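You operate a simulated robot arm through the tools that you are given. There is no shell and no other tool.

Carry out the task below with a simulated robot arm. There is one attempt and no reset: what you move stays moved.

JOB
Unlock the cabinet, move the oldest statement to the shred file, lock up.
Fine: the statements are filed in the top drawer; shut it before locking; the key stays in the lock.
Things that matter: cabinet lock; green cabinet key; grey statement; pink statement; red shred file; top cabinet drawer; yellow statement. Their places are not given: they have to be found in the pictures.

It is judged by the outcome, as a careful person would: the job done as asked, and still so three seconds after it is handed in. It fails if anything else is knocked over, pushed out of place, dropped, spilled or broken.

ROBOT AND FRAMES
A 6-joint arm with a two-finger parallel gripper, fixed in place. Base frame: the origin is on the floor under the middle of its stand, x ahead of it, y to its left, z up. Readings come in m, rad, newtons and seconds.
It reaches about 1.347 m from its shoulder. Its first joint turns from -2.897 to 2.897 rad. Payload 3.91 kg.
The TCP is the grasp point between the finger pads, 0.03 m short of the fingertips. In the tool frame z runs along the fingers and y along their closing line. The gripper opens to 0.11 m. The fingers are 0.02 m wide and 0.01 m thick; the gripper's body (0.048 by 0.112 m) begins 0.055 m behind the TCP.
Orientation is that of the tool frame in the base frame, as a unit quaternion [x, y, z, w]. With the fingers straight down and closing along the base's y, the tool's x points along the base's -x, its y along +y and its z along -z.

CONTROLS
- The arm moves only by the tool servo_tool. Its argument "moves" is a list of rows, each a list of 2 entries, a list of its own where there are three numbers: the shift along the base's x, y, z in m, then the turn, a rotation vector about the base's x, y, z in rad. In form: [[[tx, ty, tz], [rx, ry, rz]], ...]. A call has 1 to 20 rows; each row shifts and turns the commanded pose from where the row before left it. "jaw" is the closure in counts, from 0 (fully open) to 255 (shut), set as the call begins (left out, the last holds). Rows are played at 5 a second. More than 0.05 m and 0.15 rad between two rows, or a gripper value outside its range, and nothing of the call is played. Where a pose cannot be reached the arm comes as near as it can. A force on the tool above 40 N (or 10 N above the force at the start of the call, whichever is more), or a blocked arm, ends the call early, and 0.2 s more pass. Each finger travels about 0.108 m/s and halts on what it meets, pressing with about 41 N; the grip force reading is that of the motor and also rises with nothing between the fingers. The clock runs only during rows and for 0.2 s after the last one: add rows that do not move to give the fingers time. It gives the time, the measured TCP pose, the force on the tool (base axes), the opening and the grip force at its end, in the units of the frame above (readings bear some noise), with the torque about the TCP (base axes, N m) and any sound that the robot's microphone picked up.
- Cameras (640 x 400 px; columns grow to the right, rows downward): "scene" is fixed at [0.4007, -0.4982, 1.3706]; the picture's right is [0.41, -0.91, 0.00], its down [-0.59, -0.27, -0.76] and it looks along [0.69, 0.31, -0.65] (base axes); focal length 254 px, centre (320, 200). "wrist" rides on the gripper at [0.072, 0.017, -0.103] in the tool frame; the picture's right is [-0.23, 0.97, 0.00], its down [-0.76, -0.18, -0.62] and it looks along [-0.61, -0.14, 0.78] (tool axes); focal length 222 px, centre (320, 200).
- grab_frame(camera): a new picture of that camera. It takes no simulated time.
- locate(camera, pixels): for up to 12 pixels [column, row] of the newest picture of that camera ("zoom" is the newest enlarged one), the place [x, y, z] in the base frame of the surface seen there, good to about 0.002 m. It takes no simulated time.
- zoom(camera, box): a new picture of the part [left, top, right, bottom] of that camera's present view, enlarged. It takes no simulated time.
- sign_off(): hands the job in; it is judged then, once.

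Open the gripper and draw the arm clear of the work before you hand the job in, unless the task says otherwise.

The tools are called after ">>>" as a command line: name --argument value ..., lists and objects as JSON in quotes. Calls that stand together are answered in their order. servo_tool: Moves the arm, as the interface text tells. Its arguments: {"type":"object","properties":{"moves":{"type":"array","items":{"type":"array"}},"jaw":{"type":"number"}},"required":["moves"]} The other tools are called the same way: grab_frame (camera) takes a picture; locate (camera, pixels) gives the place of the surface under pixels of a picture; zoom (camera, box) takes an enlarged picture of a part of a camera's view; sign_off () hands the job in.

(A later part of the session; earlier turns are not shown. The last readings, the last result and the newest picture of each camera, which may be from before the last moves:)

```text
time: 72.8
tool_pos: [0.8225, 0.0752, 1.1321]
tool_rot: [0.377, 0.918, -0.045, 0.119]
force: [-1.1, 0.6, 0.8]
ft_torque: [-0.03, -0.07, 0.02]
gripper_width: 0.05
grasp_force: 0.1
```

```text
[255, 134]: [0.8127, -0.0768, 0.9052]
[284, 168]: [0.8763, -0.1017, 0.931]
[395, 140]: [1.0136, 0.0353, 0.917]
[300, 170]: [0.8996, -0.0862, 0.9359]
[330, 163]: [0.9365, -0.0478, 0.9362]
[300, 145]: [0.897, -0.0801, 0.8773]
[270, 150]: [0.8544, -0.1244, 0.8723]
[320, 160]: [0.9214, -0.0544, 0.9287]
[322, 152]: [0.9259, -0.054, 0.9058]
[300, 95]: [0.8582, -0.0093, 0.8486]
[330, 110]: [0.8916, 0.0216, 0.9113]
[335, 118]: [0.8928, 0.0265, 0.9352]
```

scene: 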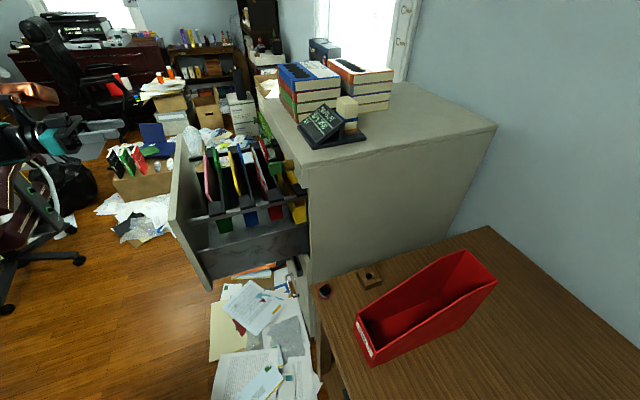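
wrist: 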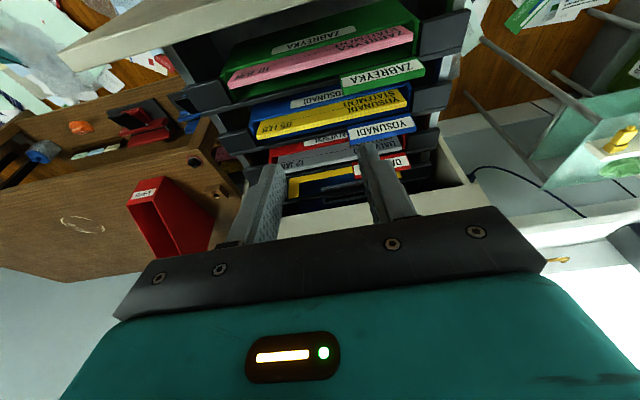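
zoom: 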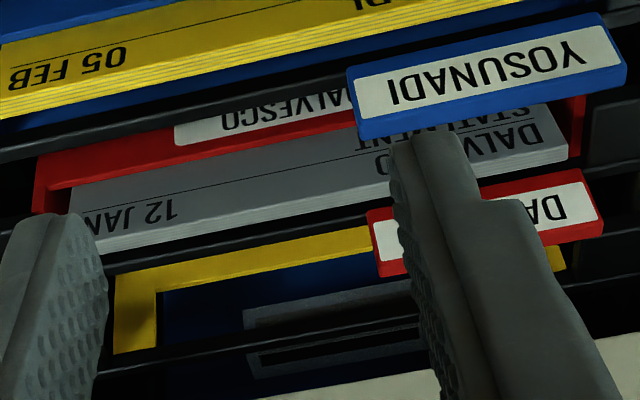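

Grey card: faces at n≈-0.692/-0.700, top z≈0.936; its pocket's front panel ends at z≈0.895 and a hanger bar lies behind at n≈-0.725 (top z 0.917). I'll make the tool vertical and yaw it +90° so the fingers close across the card, staying high.

>>> servo_tool --moves '[[[0, 0, 0], [0.0926, 0.0926, 0]], [[0, 0, 0], [0.0926, 0.0926, 0]], [[0, 0, 0], [0, 0, 0.1309]], [[0, 0, 0], [0, 0, 0.1309]], [[0, 0, 0], [0, 0, 0.1309]], [[0, 0, 0], [0, 0, 0.1309]], [[0, 0, 0], [0, 0, 0.1309]], [[0, 0, 0], [0, 0, 0.1309]], [[0, 0, 0], [0, 0, 0.1309]], [[0, 0, 0], [0, 0, 0.1309]], [[0, 0, 0], [0, 0, 0.1309]], [[0, 0, 0], [0, 0, 0.1309]], [[0, 0, 0], [0, 0, 0.1309]], [[0, 0, 0], [0, 0, 0.1309]]]' --jaw 195

>>> grab_frame --camera "wrist"

>>> grab_frame --camera "scene"

```text
time: 75.8
tool_pos: [0.8247, 0.0749, 1.1308]
tool_rot: [-0.386, 0.923, 0.001, -0.003]
force: [-0.2, -0.2, 0.4]
ft_torque: [0.02, -0.02, 0.0]
gripper_width: 0.0258
grasp_force: 0.0
```

```text
taken
```

wrist: 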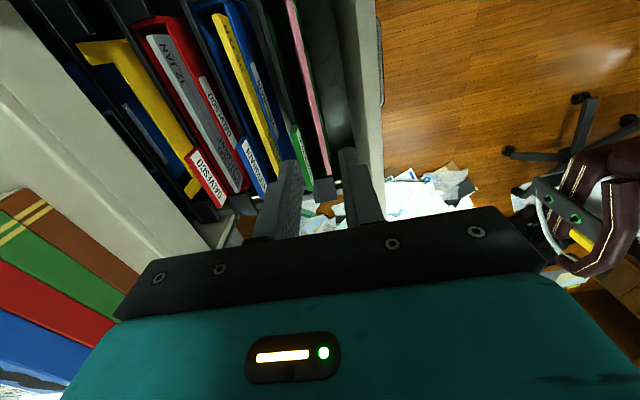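

```text
taken
```

scene: 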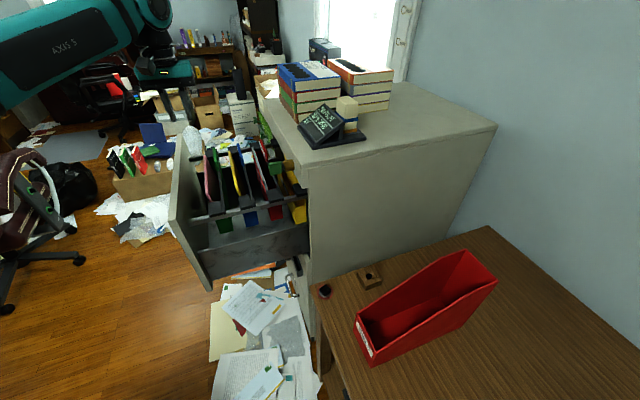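

The fingers now close along the drawer's depth. Before moving over the grey card I'll check how near the books and sign on the cabinet top are.

>>> locate --camera "wrist" --pixels '[[30, 195], [136, 270], [110, 295], [60, 240], [110, 340], [20, 330], [200, 240], [100, 190], [183, 70], [195, 90], [210, 70], [170, 60]]'

>>> locate --camera "scene" --pixels '[[316, 149], [299, 128], [318, 104], [342, 116], [345, 97], [300, 118], [279, 68], [297, 122], [340, 92], [365, 135], [300, 75], [330, 62]]'

```text
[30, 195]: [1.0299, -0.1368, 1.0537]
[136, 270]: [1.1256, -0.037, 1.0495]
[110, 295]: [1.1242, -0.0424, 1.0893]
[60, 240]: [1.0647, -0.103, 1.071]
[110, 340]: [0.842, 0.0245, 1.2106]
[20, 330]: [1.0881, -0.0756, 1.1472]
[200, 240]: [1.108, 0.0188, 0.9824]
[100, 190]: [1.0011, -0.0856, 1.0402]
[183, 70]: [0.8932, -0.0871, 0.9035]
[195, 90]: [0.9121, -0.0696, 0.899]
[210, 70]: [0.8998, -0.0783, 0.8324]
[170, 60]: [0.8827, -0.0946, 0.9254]
```

```text
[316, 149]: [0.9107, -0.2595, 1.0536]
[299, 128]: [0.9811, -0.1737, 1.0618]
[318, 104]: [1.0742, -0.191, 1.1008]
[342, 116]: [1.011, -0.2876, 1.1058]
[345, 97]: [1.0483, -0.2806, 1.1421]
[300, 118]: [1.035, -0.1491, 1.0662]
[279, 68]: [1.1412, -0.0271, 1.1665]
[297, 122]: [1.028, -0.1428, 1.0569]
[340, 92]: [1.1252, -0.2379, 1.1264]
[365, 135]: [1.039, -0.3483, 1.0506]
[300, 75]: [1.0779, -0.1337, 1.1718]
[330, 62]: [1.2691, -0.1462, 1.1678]
```

Books and sign fronts are at n≈-0.82 (tops 1.17), so the gripper (to n≈-0.752) stays clear. I'll move over the grey card at safe height and look.

>>> servo_tool --moves '[[[0.0239, -0.0228, 0], [0, 0, 0]], [[0.0239, -0.0228, 0], [0, 0, 0]], [[0.0239, -0.0228, 0], [0, 0, 0]], [[0.0239, -0.0228, 0], [0, 0, 0]], [[0.0239, -0.0228, 0], [0, 0, 0]], [[0, 0, -0.04], [0, 0, 0.006]], [[0, 0, -0.04], [0, 0, 0]]]'

>>> grab_frame --camera "wrist"

>>> grab_frame --camera "scene"

```text
time: 77.4
tool_pos: [0.9436, -0.0382, 1.0522]
tool_rot: [-0.387, 0.922, 0.001, -0.004]
force: [0.6, -0.1, 1.0]
ft_torque: [-0.02, 0.0, 0.02]
gripper_width: 0.026
grasp_force: 0.1
```

```text
taken
```

wrist: 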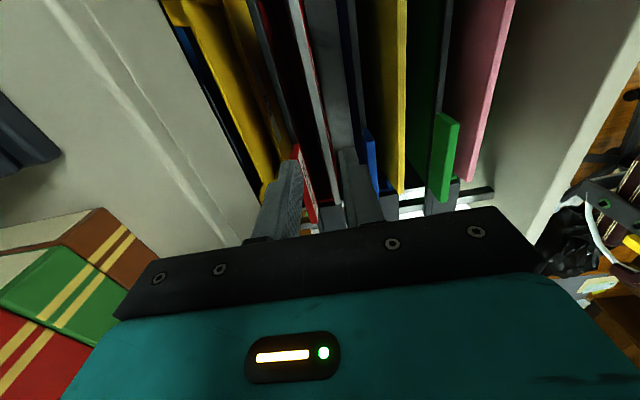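

```text
taken
```

scene: 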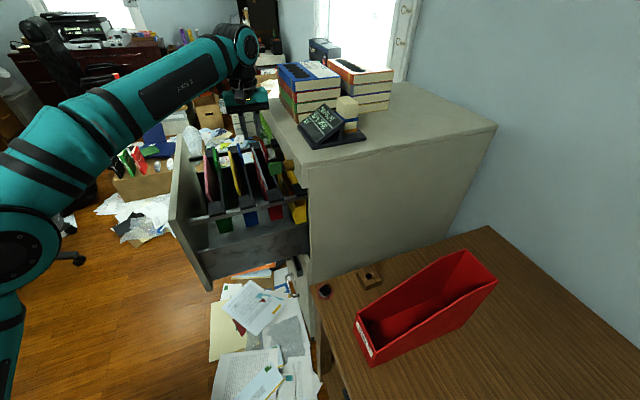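

The grey card (thin strip at about (315,90)) appears between the two fingertips. I'll zoom to check the alignment.

>>> zoom --camera "wrist" --box '[220, 0, 460, 240]'

>>> locate --camera "wrist" --pixels '[[300, 40], [312, 70], [320, 110], [325, 140], [330, 180], [262, 60], [275, 100], [345, 120], [370, 140], [298, 160], [358, 150], [334, 200]]'

```text
1.67 times, centred on (340, 120) of wrist
```

zoom: 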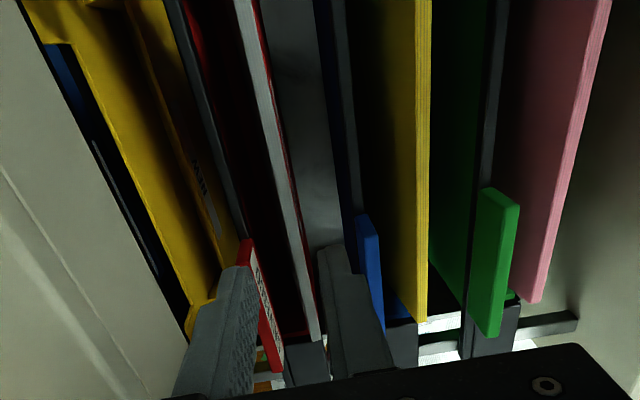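

```text
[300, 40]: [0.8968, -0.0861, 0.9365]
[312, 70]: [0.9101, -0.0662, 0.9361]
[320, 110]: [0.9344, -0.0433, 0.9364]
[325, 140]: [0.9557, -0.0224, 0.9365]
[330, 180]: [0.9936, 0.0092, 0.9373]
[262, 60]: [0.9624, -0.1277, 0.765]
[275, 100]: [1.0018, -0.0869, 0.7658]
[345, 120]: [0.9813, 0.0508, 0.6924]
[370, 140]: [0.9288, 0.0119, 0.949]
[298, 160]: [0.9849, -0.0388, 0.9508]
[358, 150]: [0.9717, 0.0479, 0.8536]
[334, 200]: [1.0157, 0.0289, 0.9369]
```

I'll zoom at the card's top near the grip point to find both its edges.

>>> zoom --camera "wrist" --box '[290, 80, 354, 120]'

>>> locate --camera "zoom" --pixels '[[250, 200], [260, 200], [270, 200], [280, 200], [290, 200], [300, 200], [310, 200], [320, 200], [330, 200], [340, 200], [230, 200], [350, 200]]'

```text
10.00 times, centred on (322, 100) of wrist
```

zoom: 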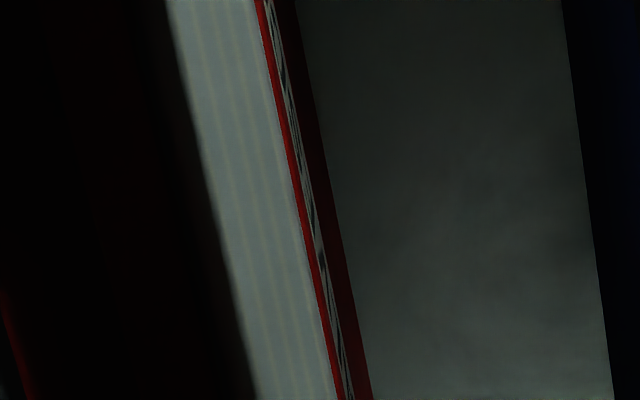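

```text
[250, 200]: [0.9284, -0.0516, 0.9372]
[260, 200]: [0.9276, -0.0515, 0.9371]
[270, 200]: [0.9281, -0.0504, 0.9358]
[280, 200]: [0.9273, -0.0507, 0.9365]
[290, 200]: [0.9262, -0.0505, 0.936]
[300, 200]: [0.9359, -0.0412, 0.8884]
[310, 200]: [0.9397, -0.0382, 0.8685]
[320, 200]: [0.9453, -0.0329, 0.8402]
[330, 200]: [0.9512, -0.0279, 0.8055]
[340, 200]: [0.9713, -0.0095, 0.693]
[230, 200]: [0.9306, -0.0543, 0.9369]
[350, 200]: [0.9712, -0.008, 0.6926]
```

The card spans n -0.698 to -0.690 (8 mm thick), and the TCP is centred on it (n=-0.694). I'll correct the small yaw error and descend so the fingertips end at z≈0.911, just below the hanger-bar top.

>>> servo_tool --moves '[[[0, 0, -0.03], [0, 0, -0.0095]], [[0, 0, -0.03], [0, 0, 0]], [[0, 0, -0.025], [0, 0, 0]], [[0, 0, -0.015], [0, 0, 0]], [[0, 0, -0.011], [0, 0, 0]], [[0, 0, 0], [0, 0, 0]]]'

>>> grab_frame --camera "wrist"

>>> zoom --camera "wrist" --box '[220, 80, 440, 240]'

>>> grab_frame --camera "scene"

```text
time: 78.8
tool_pos: [0.9442, -0.0385, 0.9384]
tool_rot: [-0.384, 0.923, 0.001, -0.004]
force: [0.1, -0.1, 0.2]
ft_torque: [0.03, -0.01, -0.02]
gripper_width: 0.0259
grasp_force: 0.0
```

```text
taken
```

wrist: 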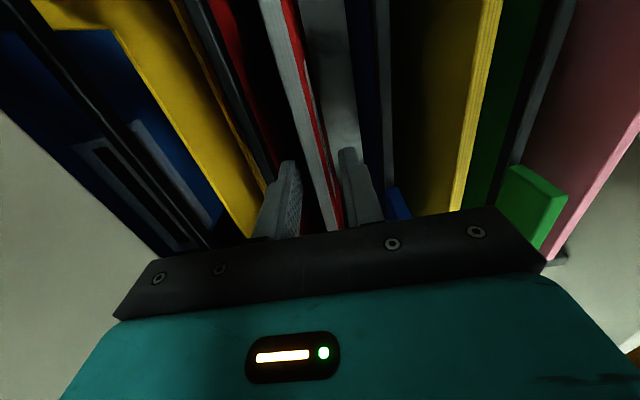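

```text
2.50 times, centred on (330, 160) of wrist
```

zoom: 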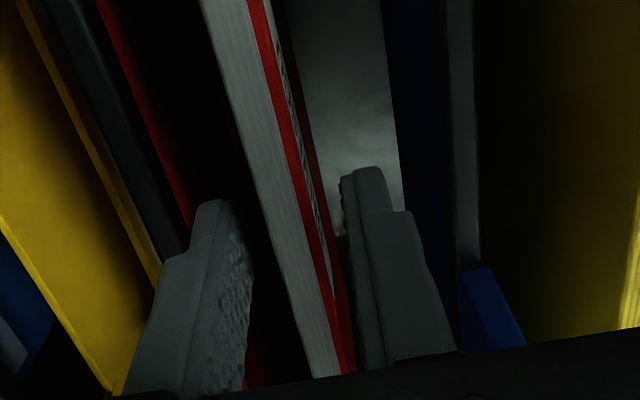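

```text
taken
```

scene: 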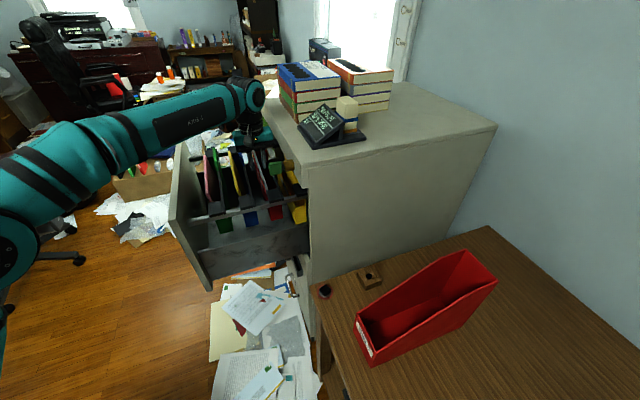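

The grey card is between the fingertips and both pads are above the red front panel. I'll close the grip.

>>> servo_tool --moves '[[[0, 0, 0], [0, 0, 0]], [[0, 0, 0], [0, 0, 0]], [[0, 0, 0], [0, 0, 0]], [[0, 0, 0], [0, 0, 0]]]' --jaw 255

>>> zoom --camera "wrist" --box '[220, 80, 440, 240]'

```text
time: 79.8
tool_pos: [0.9436, -0.038, 0.9403]
tool_rot: [-0.383, 0.924, 0.0, -0.004]
force: [-2.6, -0.2, 5.0]
ft_torque: [0.08, -0.17, -0.06]
gripper_width: 0.0071
grasp_force: 41.1
```

```text
2.50 times, centred on (330, 160) of wrist
```

zoom: 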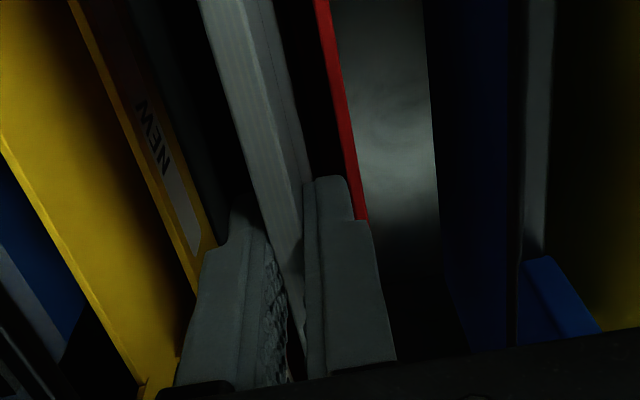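

The grip holds 7.1 mm, but the folder positions appear shifted relative to the fingers. I'll check the scene picture before lifting.

>>> grab_frame --camera "scene"

>>> zoom --camera "scene" --box '[160, 110, 320, 300]'

>>> grab_frame --camera "wrist"

```text
taken
```

scene: 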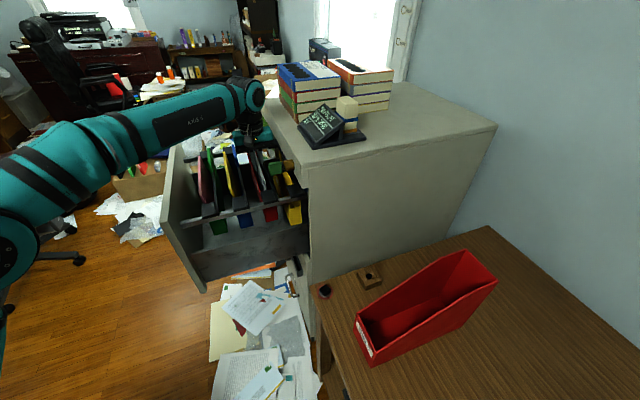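

```text
2.11 times, centred on (240, 205) of scene
```

zoom: 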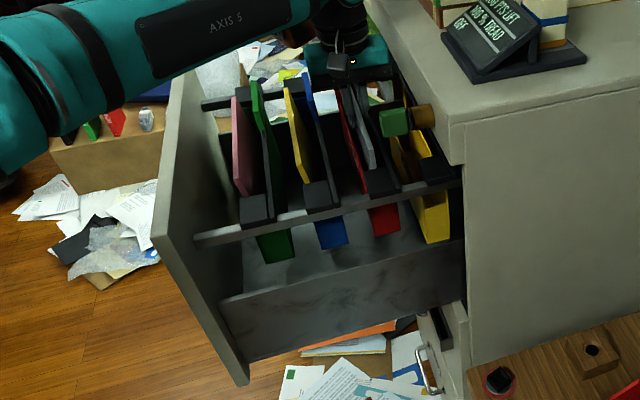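

```text
taken
```

wrist: 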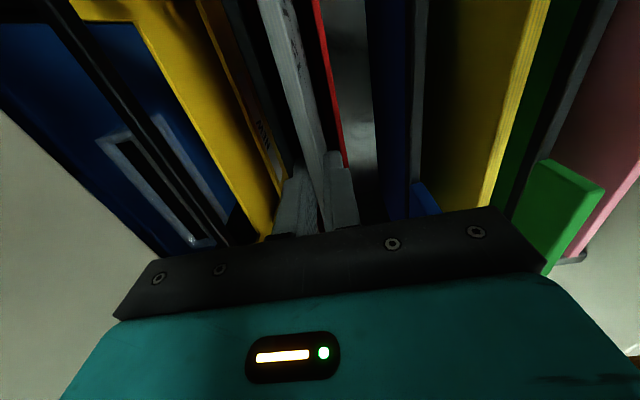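

The drawer slid outward a little (it wasn't at its stop), but the card is held and clear of its pocket walls. I'll lift slowly 4 cm and check force.

>>> servo_tool --moves '[[[0, 0, 0.01], [0, 0, 0]], [[0, 0, 0.01], [0, 0, 0]], [[0, 0, 0.01], [0, 0, 0]], [[0, 0, 0.01], [0, 0, 0]], [[0, 0, 0], [0, 0, 0]]]'

>>> grab_frame --camera "wrist"

>>> zoom --camera "scene" --box '[160, 110, 320, 300]'

```text
time: 81.0
tool_pos: [0.9447, -0.0388, 0.9798]
tool_rot: [-0.384, 0.923, 0.0, -0.005]
force: [0.4, -0.6, 0.9]
ft_torque: [0.0, 0.02, 0.03]
gripper_width: 0.0071
grasp_force: 40.7
```

```text
taken
```

wrist: 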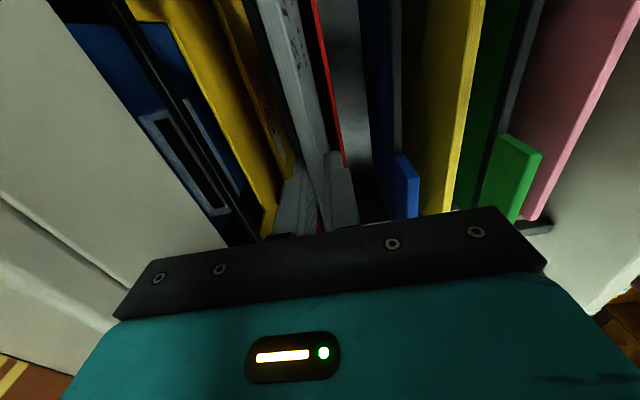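

```text
2.11 times, centred on (240, 205) of scene
```

zoom: 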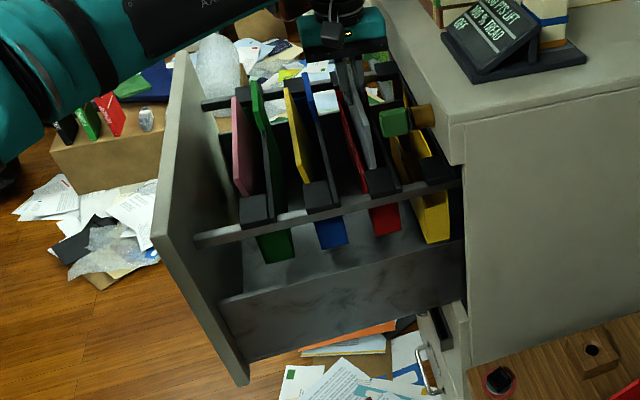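

The card rises freely. I'll continue lifting in steps to clear the pocket.

>>> servo_tool --moves '[[[0, 0, 0.015], [0, 0, 0]], [[0, 0, 0.015], [0, 0, 0]], [[0, 0, 0.015], [0, 0, 0]], [[0, 0, 0.015], [0, 0, 0]], [[0, 0, 0.015], [0, 0, 0]], [[0, 0, 0.015], [0, 0, 0]], [[0, 0, 0.015], [0, 0, 0]], [[0, 0, 0.015], [0, 0, 0]], [[0, 0, 0.015], [0, 0, 0]], [[0, 0, 0.015], [0, 0, 0]], [[0, 0, 0], [0, 0, 0]]]'

>>> grab_frame --camera "wrist"

>>> grab_frame --camera "scene"

```text
time: 83.4
tool_pos: [0.9429, -0.0387, 1.1299]
tool_rot: [-0.383, 0.924, 0.001, -0.004]
force: [-0.2, 0.2, 0.7]
ft_torque: [0.01, -0.02, -0.02]
gripper_width: 0.0069
grasp_force: 41.3
```

```text
taken
```

wrist: 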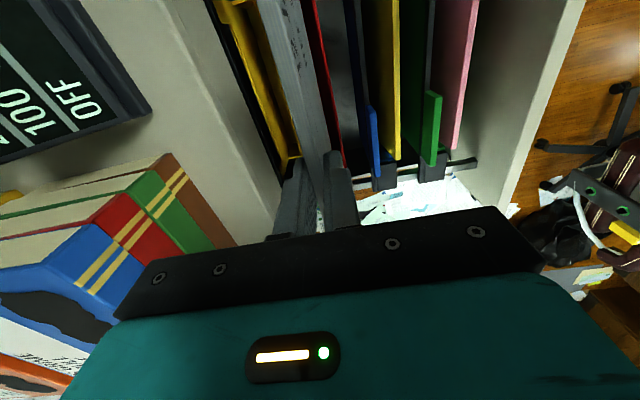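

```text
taken
```

scene: 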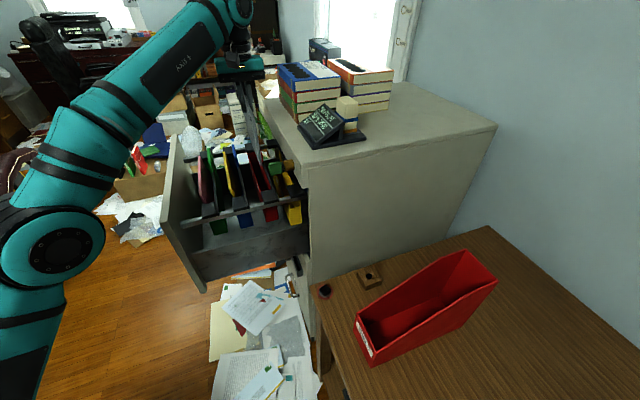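

I'll zoom in to see the grey card's bottom edge relative to the pocket.

>>> zoom --camera "scene" --box '[200, 50, 320, 200]'

>>> zoom --camera "wrist" --box '[200, 0, 440, 200]'

```text
2.67 times, centred on (260, 125) of scene
```

zoom: 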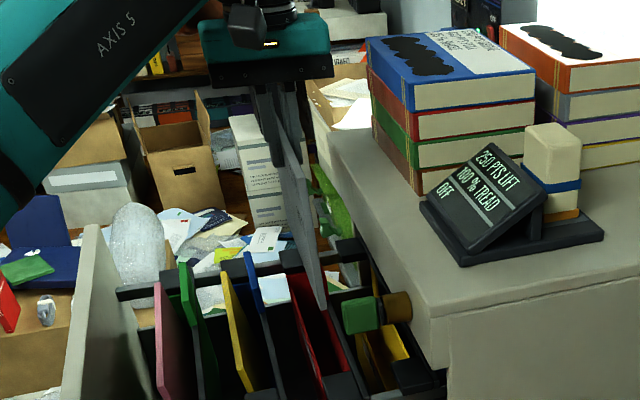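

```text
2.00 times, centred on (320, 100) of wrist
```

zoom: 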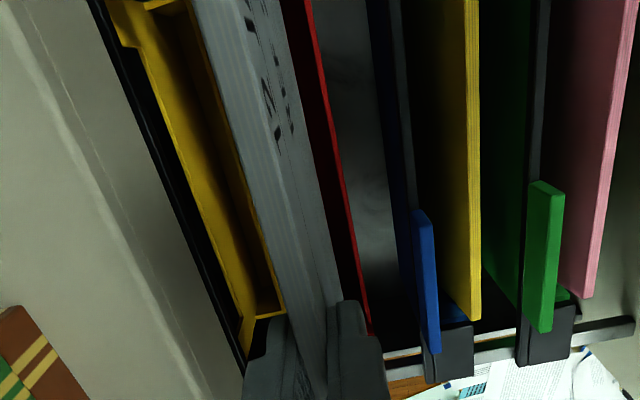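

I'll locate the card's corners in the scene zoom.

>>> zoom --camera "scene" --box '[280, 75, 340, 175]'

>>> zoom --camera "scene" --box '[280, 75, 330, 170]'

>>> zoom --camera "scene" --box '[285, 60, 345, 180]'

>>> locate --camera "scene" --pixels '[[305, 103], [310, 120], [315, 140], [318, 155], [320, 162], [316, 150], [308, 110], [301, 100], [319, 164], [317, 160]]'

```text
4.00 times, centred on (310, 125) of scene
```

zoom: 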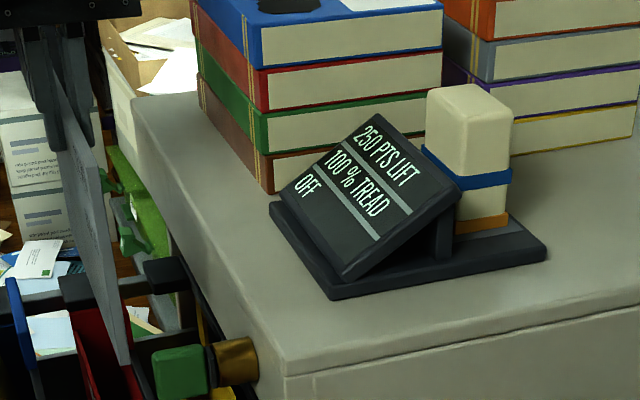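

```text
4.21 times, centred on (305, 122) of scene
```

zoom: 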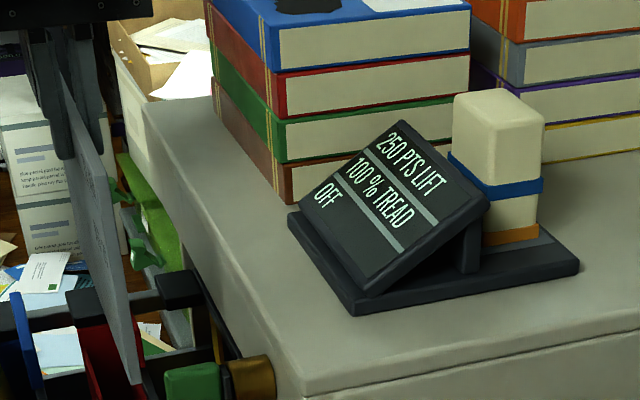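

```text
3.33 times, centred on (315, 120) of scene
```

zoom: 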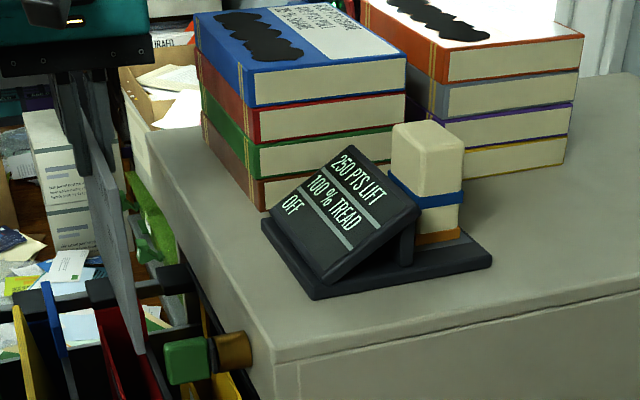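

```text
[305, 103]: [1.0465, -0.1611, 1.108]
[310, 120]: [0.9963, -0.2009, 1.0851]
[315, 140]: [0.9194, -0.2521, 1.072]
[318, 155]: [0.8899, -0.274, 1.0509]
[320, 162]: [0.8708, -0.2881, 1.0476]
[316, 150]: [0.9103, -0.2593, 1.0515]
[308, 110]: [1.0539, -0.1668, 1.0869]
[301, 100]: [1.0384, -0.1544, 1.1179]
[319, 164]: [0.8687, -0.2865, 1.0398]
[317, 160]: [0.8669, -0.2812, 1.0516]
```

The card's near edge runs from (95,90) to (140,350) in the last zoom; I'll locate points on it there.

>>> locate --camera "zoom" --pixels '[[139, 345], [137, 330], [130, 290], [120, 220], [105, 150], [93, 95], [110, 250], [115, 280], [150, 345], [175, 355], [100, 200]]'

```text
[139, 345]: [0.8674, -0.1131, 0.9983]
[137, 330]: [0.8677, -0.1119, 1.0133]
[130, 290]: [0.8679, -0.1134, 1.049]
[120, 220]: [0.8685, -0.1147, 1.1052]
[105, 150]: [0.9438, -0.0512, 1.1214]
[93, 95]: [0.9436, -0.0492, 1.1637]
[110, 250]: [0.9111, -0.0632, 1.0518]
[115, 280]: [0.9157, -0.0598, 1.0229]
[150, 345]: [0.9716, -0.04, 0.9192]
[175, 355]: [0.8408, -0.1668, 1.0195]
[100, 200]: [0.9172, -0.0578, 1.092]
```

The card is ~13.5 cm tall; its bottom is at z≈0.995, clear of the tabs (0.951). I'll raise it a little and move it outward to n≈-0.45 over the drawer front.

>>> servo_tool --moves '[[[0, 0, 0.03], [0, 0, 0]], [[0, 0, 0.03], [0, 0, 0]], [[0, 0, 0.03], [0, 0, 0]], [[-0.0287, 0.0288, 0], [0, 0, 0]], [[-0.0287, 0.0288, 0], [0, 0, 0]], [[-0.0287, 0.0288, 0], [0, 0, 0]], [[-0.0287, 0.0288, 0], [0, 0, 0]], [[-0.0287, 0.0288, 0], [0, 0, 0]], [[-0.0287, 0.0288, 0], [0, 0, 0]], [[0, 0, 0], [0, 0, 0]]]'

>>> grab_frame --camera "scene"

```text
time: 85.6
tool_pos: [0.7308, 0.136, 1.175]
tool_rot: [-0.384, 0.923, 0.002, -0.004]
force: [-0.1, 0.1, -0.4]
ft_torque: [0.0, -0.01, 0.0]
gripper_width: 0.0068
grasp_force: 41.0
out of reach, approached as far as the arm can: row 1, 2, 3
```

```text
taken
```

scene: 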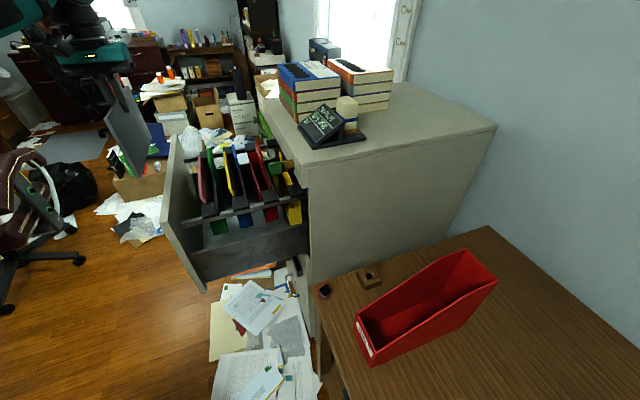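

The high position at full stretch was limited, but the card is now safely in front at z=1.175, bottom ≈1.04. I'll swing it toward the shred file, yawing -90° on the way.

>>> servo_tool --moves '[[[-0.0198, -0.041, -0.0025], [0, 0, -0.1309]], [[-0.0198, -0.041, -0.0025], [0, 0, -0.1309]], [[-0.0198, -0.041, -0.0025], [0, 0, -0.1309]], [[-0.0198, -0.041, -0.0025], [0, 0, -0.1309]], [[-0.0198, -0.041, -0.0025], [0, 0, -0.1309]], [[-0.0198, -0.041, -0.0025], [0, 0, -0.1309]], [[-0.0198, -0.041, -0.0025], [0, 0, -0.1309]], [[-0.0198, -0.041, -0.0025], [0, 0, -0.1309]], [[-0.0198, -0.041, -0.0025], [0, 0, -0.1309]], [[-0.0198, -0.041, -0.0025], [0, 0, -0.1309]], [[-0.0198, -0.041, -0.0025], [0, 0, -0.1309]], [[-0.0198, -0.041, -0.0025], [0, 0, -0.1309]]]'

>>> grab_frame --camera "scene"

>>> grab_frame --camera "wrist"

```text
time: 88.2
tool_pos: [0.4926, -0.357, 1.1457]
tool_rot: [0.383, 0.924, 0.004, -0.002]
force: [-0.5, -0.6, -0.2]
ft_torque: [-0.04, -0.01, -0.02]
gripper_width: 0.0069
grasp_force: 41.1
```

```text
taken
```

scene: 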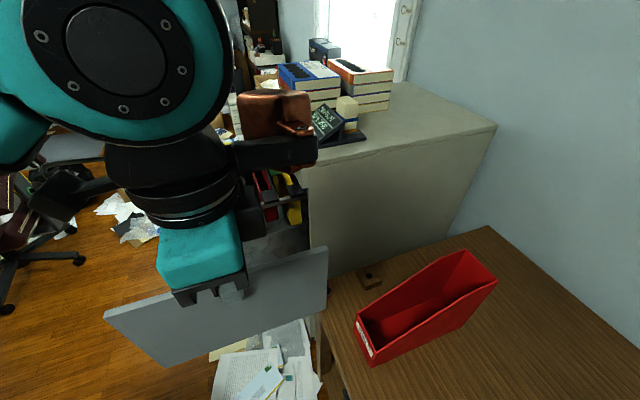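

```text
taken
```

wrist: 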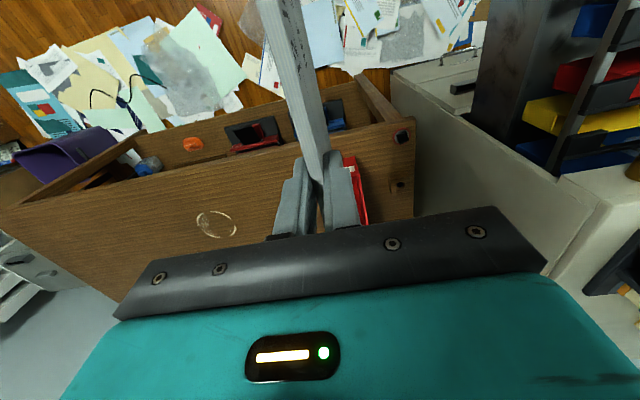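

The card now lies along the file's long axis. I'll measure the shred file's rim and inside precisely before going over it.

>>> zoom --camera "scene" --box '[340, 230, 516, 380]'

>>> locate --camera "zoom" --pixels '[[68, 295], [120, 395], [130, 370], [455, 65], [550, 165], [460, 80], [540, 165], [300, 200], [370, 265], [380, 190], [250, 290], [130, 320]]'

```text
2.67 times, centred on (428, 305) of scene
```

zoom: 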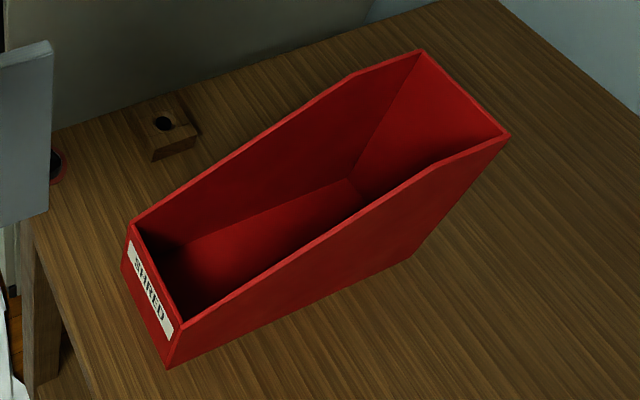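

```text
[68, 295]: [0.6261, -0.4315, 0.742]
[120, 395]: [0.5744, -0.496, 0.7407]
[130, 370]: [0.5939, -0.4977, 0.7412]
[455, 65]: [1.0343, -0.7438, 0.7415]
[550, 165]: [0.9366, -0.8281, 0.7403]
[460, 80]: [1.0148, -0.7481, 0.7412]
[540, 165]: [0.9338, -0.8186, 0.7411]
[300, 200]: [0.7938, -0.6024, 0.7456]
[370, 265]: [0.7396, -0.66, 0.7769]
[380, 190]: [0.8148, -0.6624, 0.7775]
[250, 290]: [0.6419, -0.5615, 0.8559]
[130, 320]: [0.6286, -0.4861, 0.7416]
```

Now the rim corners and inner floor corners.

>>> locate --camera "zoom" --pixels '[[135, 227], [172, 352], [421, 54], [505, 136], [352, 78], [438, 162], [150, 250], [178, 325], [350, 180], [200, 280], [330, 210], [300, 242]]'

>>> locate --camera "zoom" --pixels '[[240, 160], [300, 115], [300, 257], [360, 213], [415, 70], [490, 135], [345, 178], [362, 195], [340, 192], [160, 245], [195, 318], [450, 100]]'

```text
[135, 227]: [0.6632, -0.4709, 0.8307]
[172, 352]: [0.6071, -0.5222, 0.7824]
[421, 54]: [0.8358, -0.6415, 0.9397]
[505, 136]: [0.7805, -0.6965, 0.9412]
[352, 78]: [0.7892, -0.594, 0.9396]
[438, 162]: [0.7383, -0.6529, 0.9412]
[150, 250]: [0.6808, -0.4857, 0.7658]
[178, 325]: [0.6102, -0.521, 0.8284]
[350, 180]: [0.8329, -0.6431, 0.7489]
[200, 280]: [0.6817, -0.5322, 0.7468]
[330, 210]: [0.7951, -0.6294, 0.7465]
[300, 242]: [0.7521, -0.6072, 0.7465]
```

```text
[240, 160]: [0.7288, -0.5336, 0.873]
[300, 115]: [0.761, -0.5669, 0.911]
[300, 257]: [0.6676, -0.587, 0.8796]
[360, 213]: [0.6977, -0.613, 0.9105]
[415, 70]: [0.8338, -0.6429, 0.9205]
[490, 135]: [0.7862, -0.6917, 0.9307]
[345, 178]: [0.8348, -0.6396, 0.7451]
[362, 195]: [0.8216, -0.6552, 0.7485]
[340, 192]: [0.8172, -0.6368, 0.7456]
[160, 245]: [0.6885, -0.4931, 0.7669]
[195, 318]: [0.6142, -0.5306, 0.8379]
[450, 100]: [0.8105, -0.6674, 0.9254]
```

The file's inside spans s 0.063–0.134 and n -0.804 to -1.041, floor z≈0.746, walls up to 0.94 (back). The card is 0.213 long, so I'll centre at n=-0.9225, s=0.0985 and move there at z≈1.11 (card bottom ≈0.975).

>>> servo_tool --moves '[[[0.0328, -0.0322, -0.0051], [0, 0, 0]], [[0.0328, -0.0322, -0.0051], [0, 0, 0]], [[0.0328, -0.0322, -0.0051], [0, 0, 0]], [[0.0328, -0.0322, -0.0051], [0, 0, 0]], [[0.0328, -0.0322, -0.0051], [0, 0, 0]], [[0.0328, -0.0322, -0.0051], [0, 0, 0]], [[0.0326, -0.0325, -0.0051], [0, 0, 0]], [[0, 0, 0], [0, 0, 0]]]'

>>> grab_frame --camera "scene"

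>>> grab_frame --camera "wrist"

```text
time: 90.0
tool_pos: [0.7253, -0.5827, 1.1082]
tool_rot: [0.381, 0.924, 0.004, -0.003]
force: [-0.4, 0.0, -1.1]
ft_torque: [0.01, 0.02, 0.01]
gripper_width: 0.0071
grasp_force: 40.9
```

```text
taken
```

scene: 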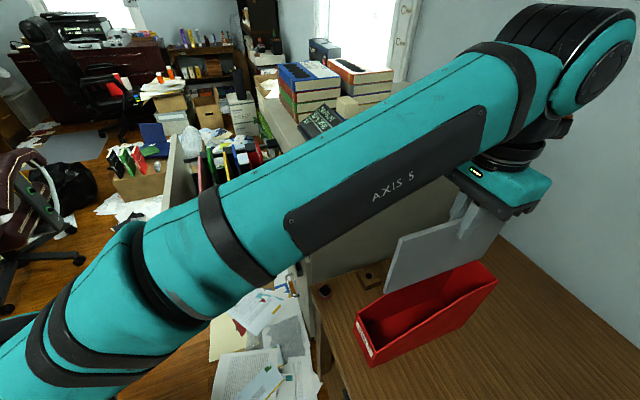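

```text
taken
```

wrist: 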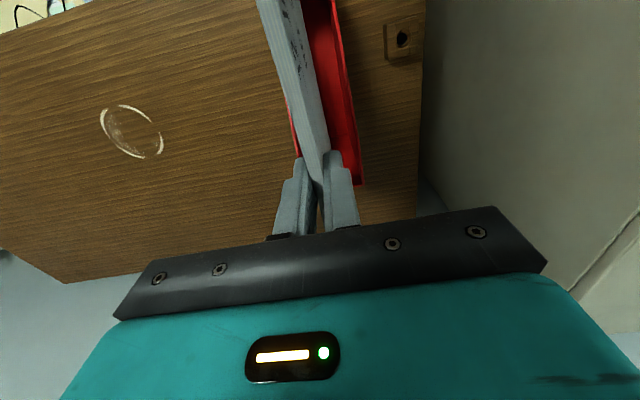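

The card hangs over the file. I'll verify the card's corners against the file before lowering.

>>> zoom --camera "scene" --box '[345, 190, 521, 380]'

>>> locate --camera "scene" --pixels '[[388, 290], [403, 243], [400, 270], [470, 258], [440, 270], [500, 213], [495, 225], [386, 285], [480, 250], [485, 240]]'

```text
2.11 times, centred on (433, 285) of scene
```

zoom: 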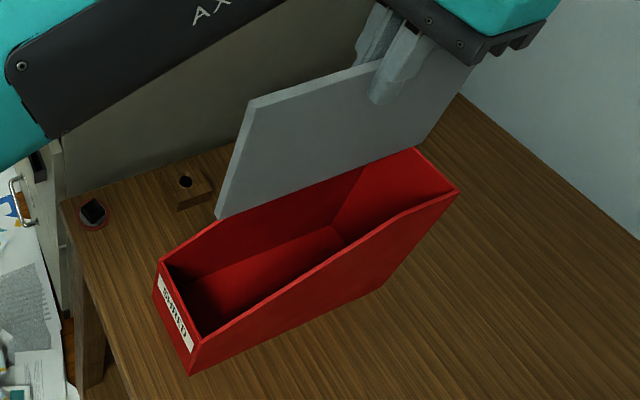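

```text
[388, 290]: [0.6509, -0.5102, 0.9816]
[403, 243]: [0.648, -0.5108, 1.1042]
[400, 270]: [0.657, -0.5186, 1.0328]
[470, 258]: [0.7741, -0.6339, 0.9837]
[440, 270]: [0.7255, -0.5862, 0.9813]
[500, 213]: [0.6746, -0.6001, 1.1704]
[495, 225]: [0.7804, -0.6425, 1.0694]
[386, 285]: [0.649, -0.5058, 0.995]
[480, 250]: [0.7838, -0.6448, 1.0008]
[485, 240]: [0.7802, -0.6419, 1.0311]
```

Card ends are 14 mm and 10 mm inside the file's inner ends and it's centred sideways. I'll nudge 3 mm and lower most of the way.

>>> servo_tool --moves '[[[-0.0028, 0, -0.02], [0, 0, 0]], [[0, 0, -0.03], [0, 0, 0]], [[0, 0, -0.03], [0, 0, 0]], [[0, 0, -0.03], [0, 0, 0]], [[0, 0, -0.03], [0, 0, 0]], [[0, 0, -0.03], [0, 0, 0]], [[0, 0, -0.02], [0, 0, 0]], [[0, 0, 0], [0, 0, 0]]]'

>>> grab_frame --camera "scene"

>>> zoom --camera "scene" --box '[345, 190, 521, 380]'

```text
time: 91.8
tool_pos: [0.7208, -0.5793, 0.9169]
tool_rot: [0.382, 0.924, 0.003, -0.001]
force: [-0.2, -0.8, 0.6]
ft_torque: [-0.03, -0.01, -0.02]
gripper_width: 0.0071
grasp_force: 41.2
```

```text
taken
```

scene: 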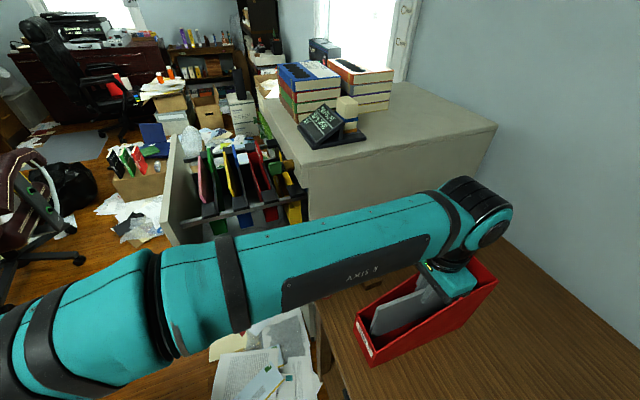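

```text
2.11 times, centred on (433, 285) of scene
```

zoom: 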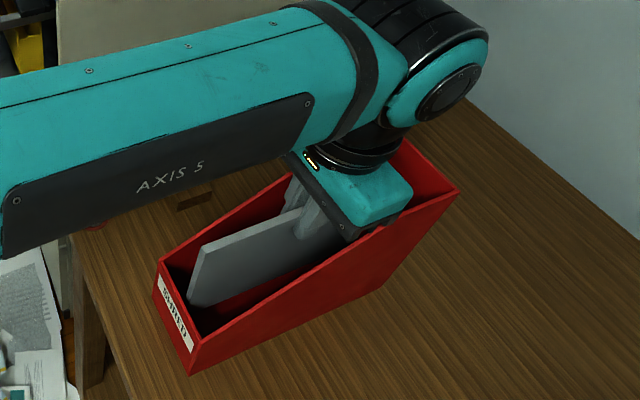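

The card is inside the file with ~3.5 cm to go. I'll lower 22 mm and then creep down in small steps to feel the floor.

>>> servo_tool --moves '[[[0, 0, -0.011], [0, 0, 0]], [[0, 0, -0.011], [0, 0, 0]], [[0, 0, -0.003], [0, 0, 0]], [[0, 0, -0.002], [0, 0, 0]], [[0, 0, 0], [0, 0, 0]]]'

```text
time: 93.0
tool_pos: [0.7211, -0.5815, 0.8906]
tool_rot: [0.381, 0.924, 0.003, -0.002]
force: [-0.6, 0.6, -0.9]
ft_torque: [0.03, -0.03, 0.03]
gripper_width: 0.0069
grasp_force: 41.0
```

No contact yet. I'll creep down further in 2 mm steps.

>>> servo_tool --moves '[[[0, 0, -0.002], [0, 0, 0]], [[0, 0, -0.002], [0, 0, 0]], [[0, 0, -0.002], [0, 0, 0]], [[0, 0, 0], [0, 0, 0]]]'

>>> zoom --camera "scene" --box '[345, 190, 521, 380]'

```text
time: 94.0
tool_pos: [0.7214, -0.5822, 0.8856]
tool_rot: [0.382, 0.924, 0.005, -0.003]
force: [2.2, -0.8, 4.0]
ft_torque: [-0.03, -0.03, -0.03]
gripper_width: 0.0073
grasp_force: 41.4
```

```text
2.11 times, centred on (433, 285) of scene
```

zoom: 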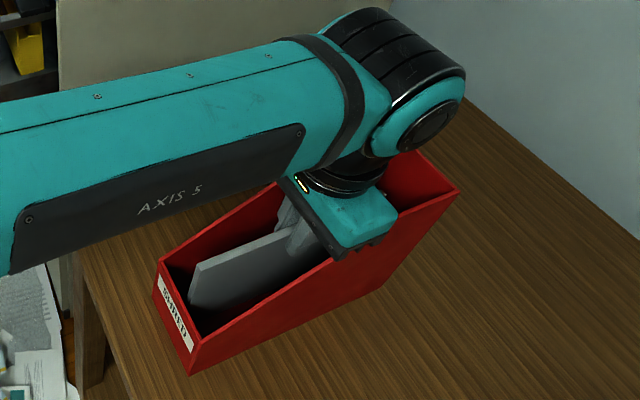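

A contact force of ~4 N shows the card is on the file's floor. I'll open the fingers slightly (to ~28 mm), still inside the file's width.

>>> servo_tool --moves '[[[0, 0, 0], [0, 0, 0]], [[0, 0, 0], [0, 0, 0]], [[0, 0, 0], [0, 0, 0]]]' --jaw 190

>>> grab_frame --camera "wrist"

>>> zoom --camera "scene" --box '[345, 190, 521, 380]'

```text
time: 94.8
tool_pos: [0.7219, -0.5805, 0.8852]
tool_rot: [0.382, 0.924, 0.004, -0.002]
force: [-0.3, 0.3, 0.6]
ft_torque: [0.01, 0.02, 0.04]
gripper_width: 0.0279
grasp_force: 0.0
```

```text
taken
```

wrist: 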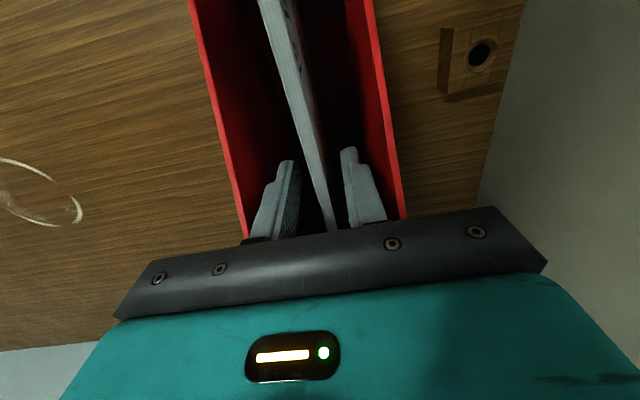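

```text
2.11 times, centred on (433, 285) of scene
```

zoom: 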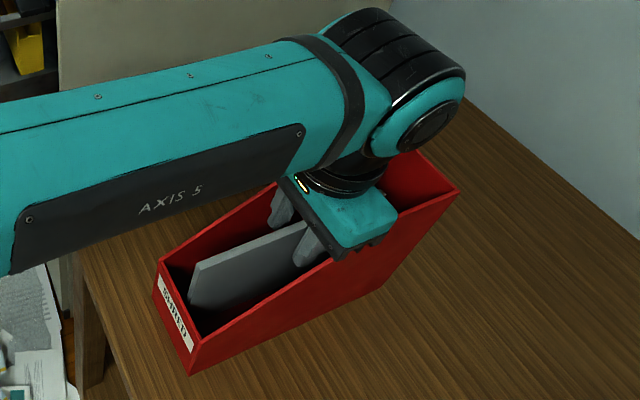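

The card stands free between the open fingers inside the file. I'll raise the gripper straight up.

>>> servo_tool --moves '[[[0, 0, 0.015], [0, 0, 0]], [[0, 0, 0.015], [0, 0, 0]], [[0, 0, 0.02], [0, 0, 0]], [[0, 0, 0.03], [0, 0, 0]], [[0, 0, 0.03], [0, 0, 0]], [[0, 0, 0.03], [0, 0, 0]], [[0, 0, 0.03], [0, 0, 0]], [[0, 0, 0.03], [0, 0, 0]]]'

>>> grab_frame --camera "scene"

>>> grab_frame --camera "wrist"

```text
time: 96.6
tool_pos: [0.7227, -0.581, 1.0844]
tool_rot: [0.381, 0.924, 0.004, -0.003]
force: [-0.1, -0.4, 0.5]
ft_torque: [-0.02, -0.01, 0.01]
gripper_width: 0.0282
grasp_force: 0.0
```

```text
taken
```

scene: 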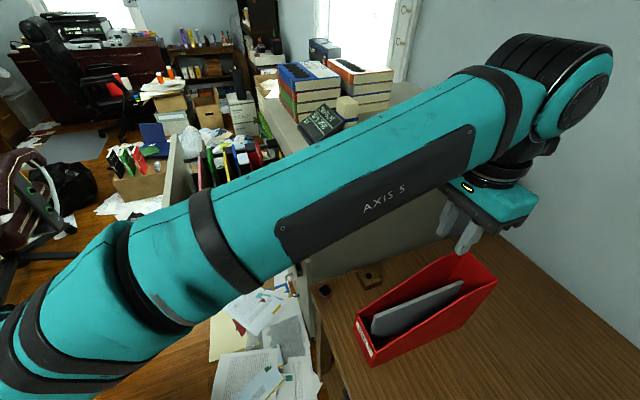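

```text
taken
```

wrist: 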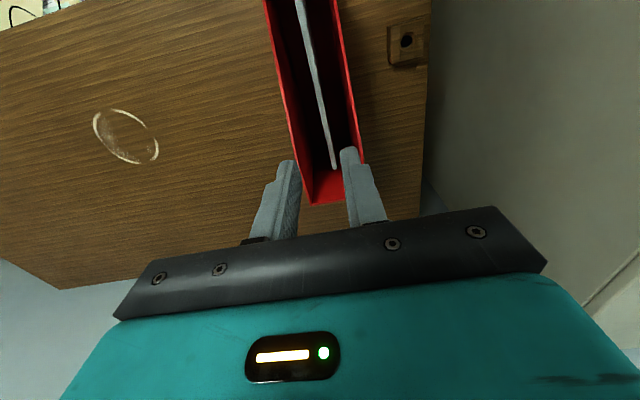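

The grey statement stands in the shred file at (415,308). Next I'll check the drawer's present position for closing it.

>>> servo_tool --moves '[[[-0.032, 0.032, 0.003], [0, 0, 0]], [[-0.032, 0.032, 0.003], [0, 0, 0]], [[-0.032, 0.032, 0.003], [0, 0, 0]], [[-0.032, 0.032, 0.003], [0, 0, 0]], [[-0.032, 0.032, 0.003], [0, 0, 0]], [[-0.032, 0.032, 0.003], [0, 0, 0]], [[-0.032, 0.032, 0.003], [0, 0, 0]], [[0.015, 0.045, 0], [0, 0, 0]], [[0.015, 0.045, 0], [0, 0, 0]], [[0.015, 0.045, 0], [0, 0, 0]], [[0.015, 0.045, 0], [0, 0, 0]], [[0.015, 0.045, 0], [0, 0, 0]], [[0.015, 0.045, 0], [0, 0, 0]], [[0.015, 0.045, 0], [0, 0, 0]], [[0.015, 0.045, 0], [0, 0, 0]], [[0.015, 0.045, 0], [0, 0, 0]], [[0.015, 0.045, 0], [0, 0, 0]]]'

>>> grab_frame --camera "scene"

>>> grab_frame --camera "wrist"

```text
time: 100.2
tool_pos: [0.6467, 0.0922, 1.1052]
tool_rot: [0.383, 0.924, 0.004, -0.003]
force: [-0.4, -0.3, 0.5]
ft_torque: [0.04, -0.06, -0.03]
gripper_width: 0.0279
grasp_force: 0.1
```

```text
taken
```

scene: 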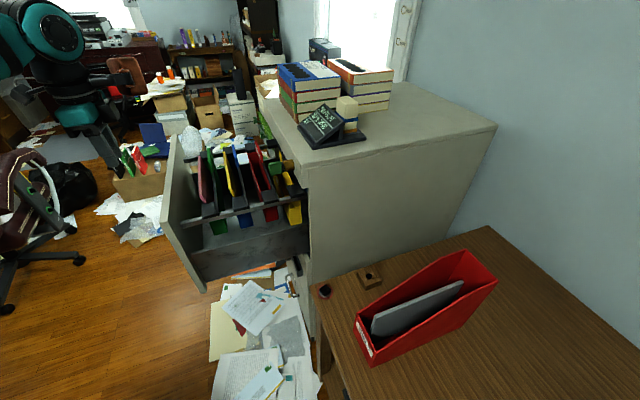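

```text
taken
```

wrist: 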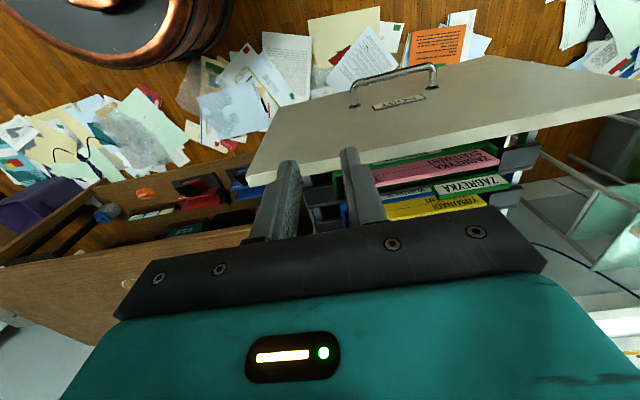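

The drawer front is in view; I'll locate its face and handle.

>>> locate --camera "wrist" --pixels '[[395, 75], [395, 74], [355, 92], [435, 85], [330, 130], [480, 90], [560, 80], [300, 120], [262, 178], [400, 140], [440, 110], [400, 102]]'

>>> zoom --camera "scene" --box '[250, 130, 330, 200]'

```text
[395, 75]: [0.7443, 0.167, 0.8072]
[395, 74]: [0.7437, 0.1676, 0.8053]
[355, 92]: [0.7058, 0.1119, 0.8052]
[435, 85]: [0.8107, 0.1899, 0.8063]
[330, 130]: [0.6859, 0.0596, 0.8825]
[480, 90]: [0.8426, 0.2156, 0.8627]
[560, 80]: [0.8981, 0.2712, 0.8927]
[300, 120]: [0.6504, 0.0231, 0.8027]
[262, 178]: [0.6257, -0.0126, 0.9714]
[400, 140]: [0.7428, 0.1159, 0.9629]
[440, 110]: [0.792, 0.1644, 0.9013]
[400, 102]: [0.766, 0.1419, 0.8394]
```

```text
5.71 times, centred on (290, 165) of scene
```

zoom: 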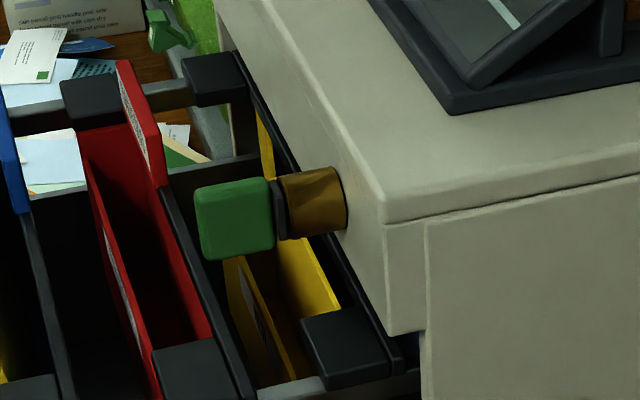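

The drawer face is at n≈-0.443 (33 cm open) and the key still stands at its turned position. I'll close the fingers, move in front of the drawer and level the tool to push at z≈0.885, above the handle.

>>> servo_tool --moves '[[[0.0093, 0.0312, 0], [0, 0, 0]], [[0.0093, 0.0312, 0], [0, 0, 0]], [[0.0093, 0.0312, 0], [0, 0, 0]], [[0.0093, 0.0312, 0], [0, 0, 0]], [[0, 0, -0.0183], [-0.0926, -0.0926, 0]], [[0, 0, -0.0183], [-0.0926, -0.0926, 0]], [[0, 0, -0.0183], [-0.0926, -0.0926, 0]], [[0, 0, -0.0183], [-0.0926, -0.0926, 0]], [[0, 0, -0.0183], [-0.0926, -0.0926, 0]], [[0, 0, -0.0183], [-0.0926, -0.0926, 0]], [[0, 0, -0.0183], [-0.0926, -0.0926, 0]], [[0, 0, -0.0183], [-0.0926, -0.0926, 0]], [[0, 0, -0.0183], [-0.0926, -0.0926, 0]], [[0, 0, -0.0183], [-0.0926, -0.0926, 0]], [[0, 0, -0.0183], [-0.0926, -0.0926, 0]], [[0, 0, -0.0187], [-0.0926, -0.0926, 0]]]' --jaw 255

>>> grab_frame --camera "scene"

>>> grab_frame --camera "wrist"

```text
time: 103.6
tool_pos: [0.6845, 0.2165, 0.8842]
tool_rot: [0.268, 0.654, -0.268, 0.654]
force: [0.2, 0.0, 0.3]
ft_torque: [0.01, 0.0, 0.04]
gripper_width: 0.0
grasp_force: 37.9
```

```text
taken
```

scene: 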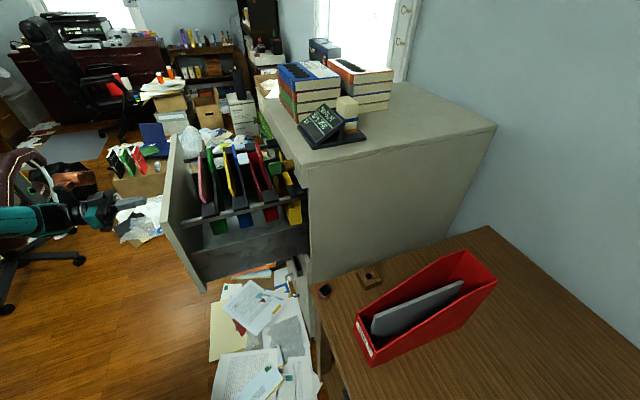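

```text
taken
```

wrist: 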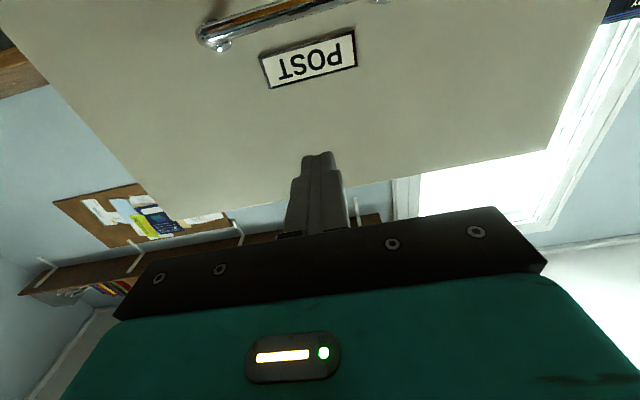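

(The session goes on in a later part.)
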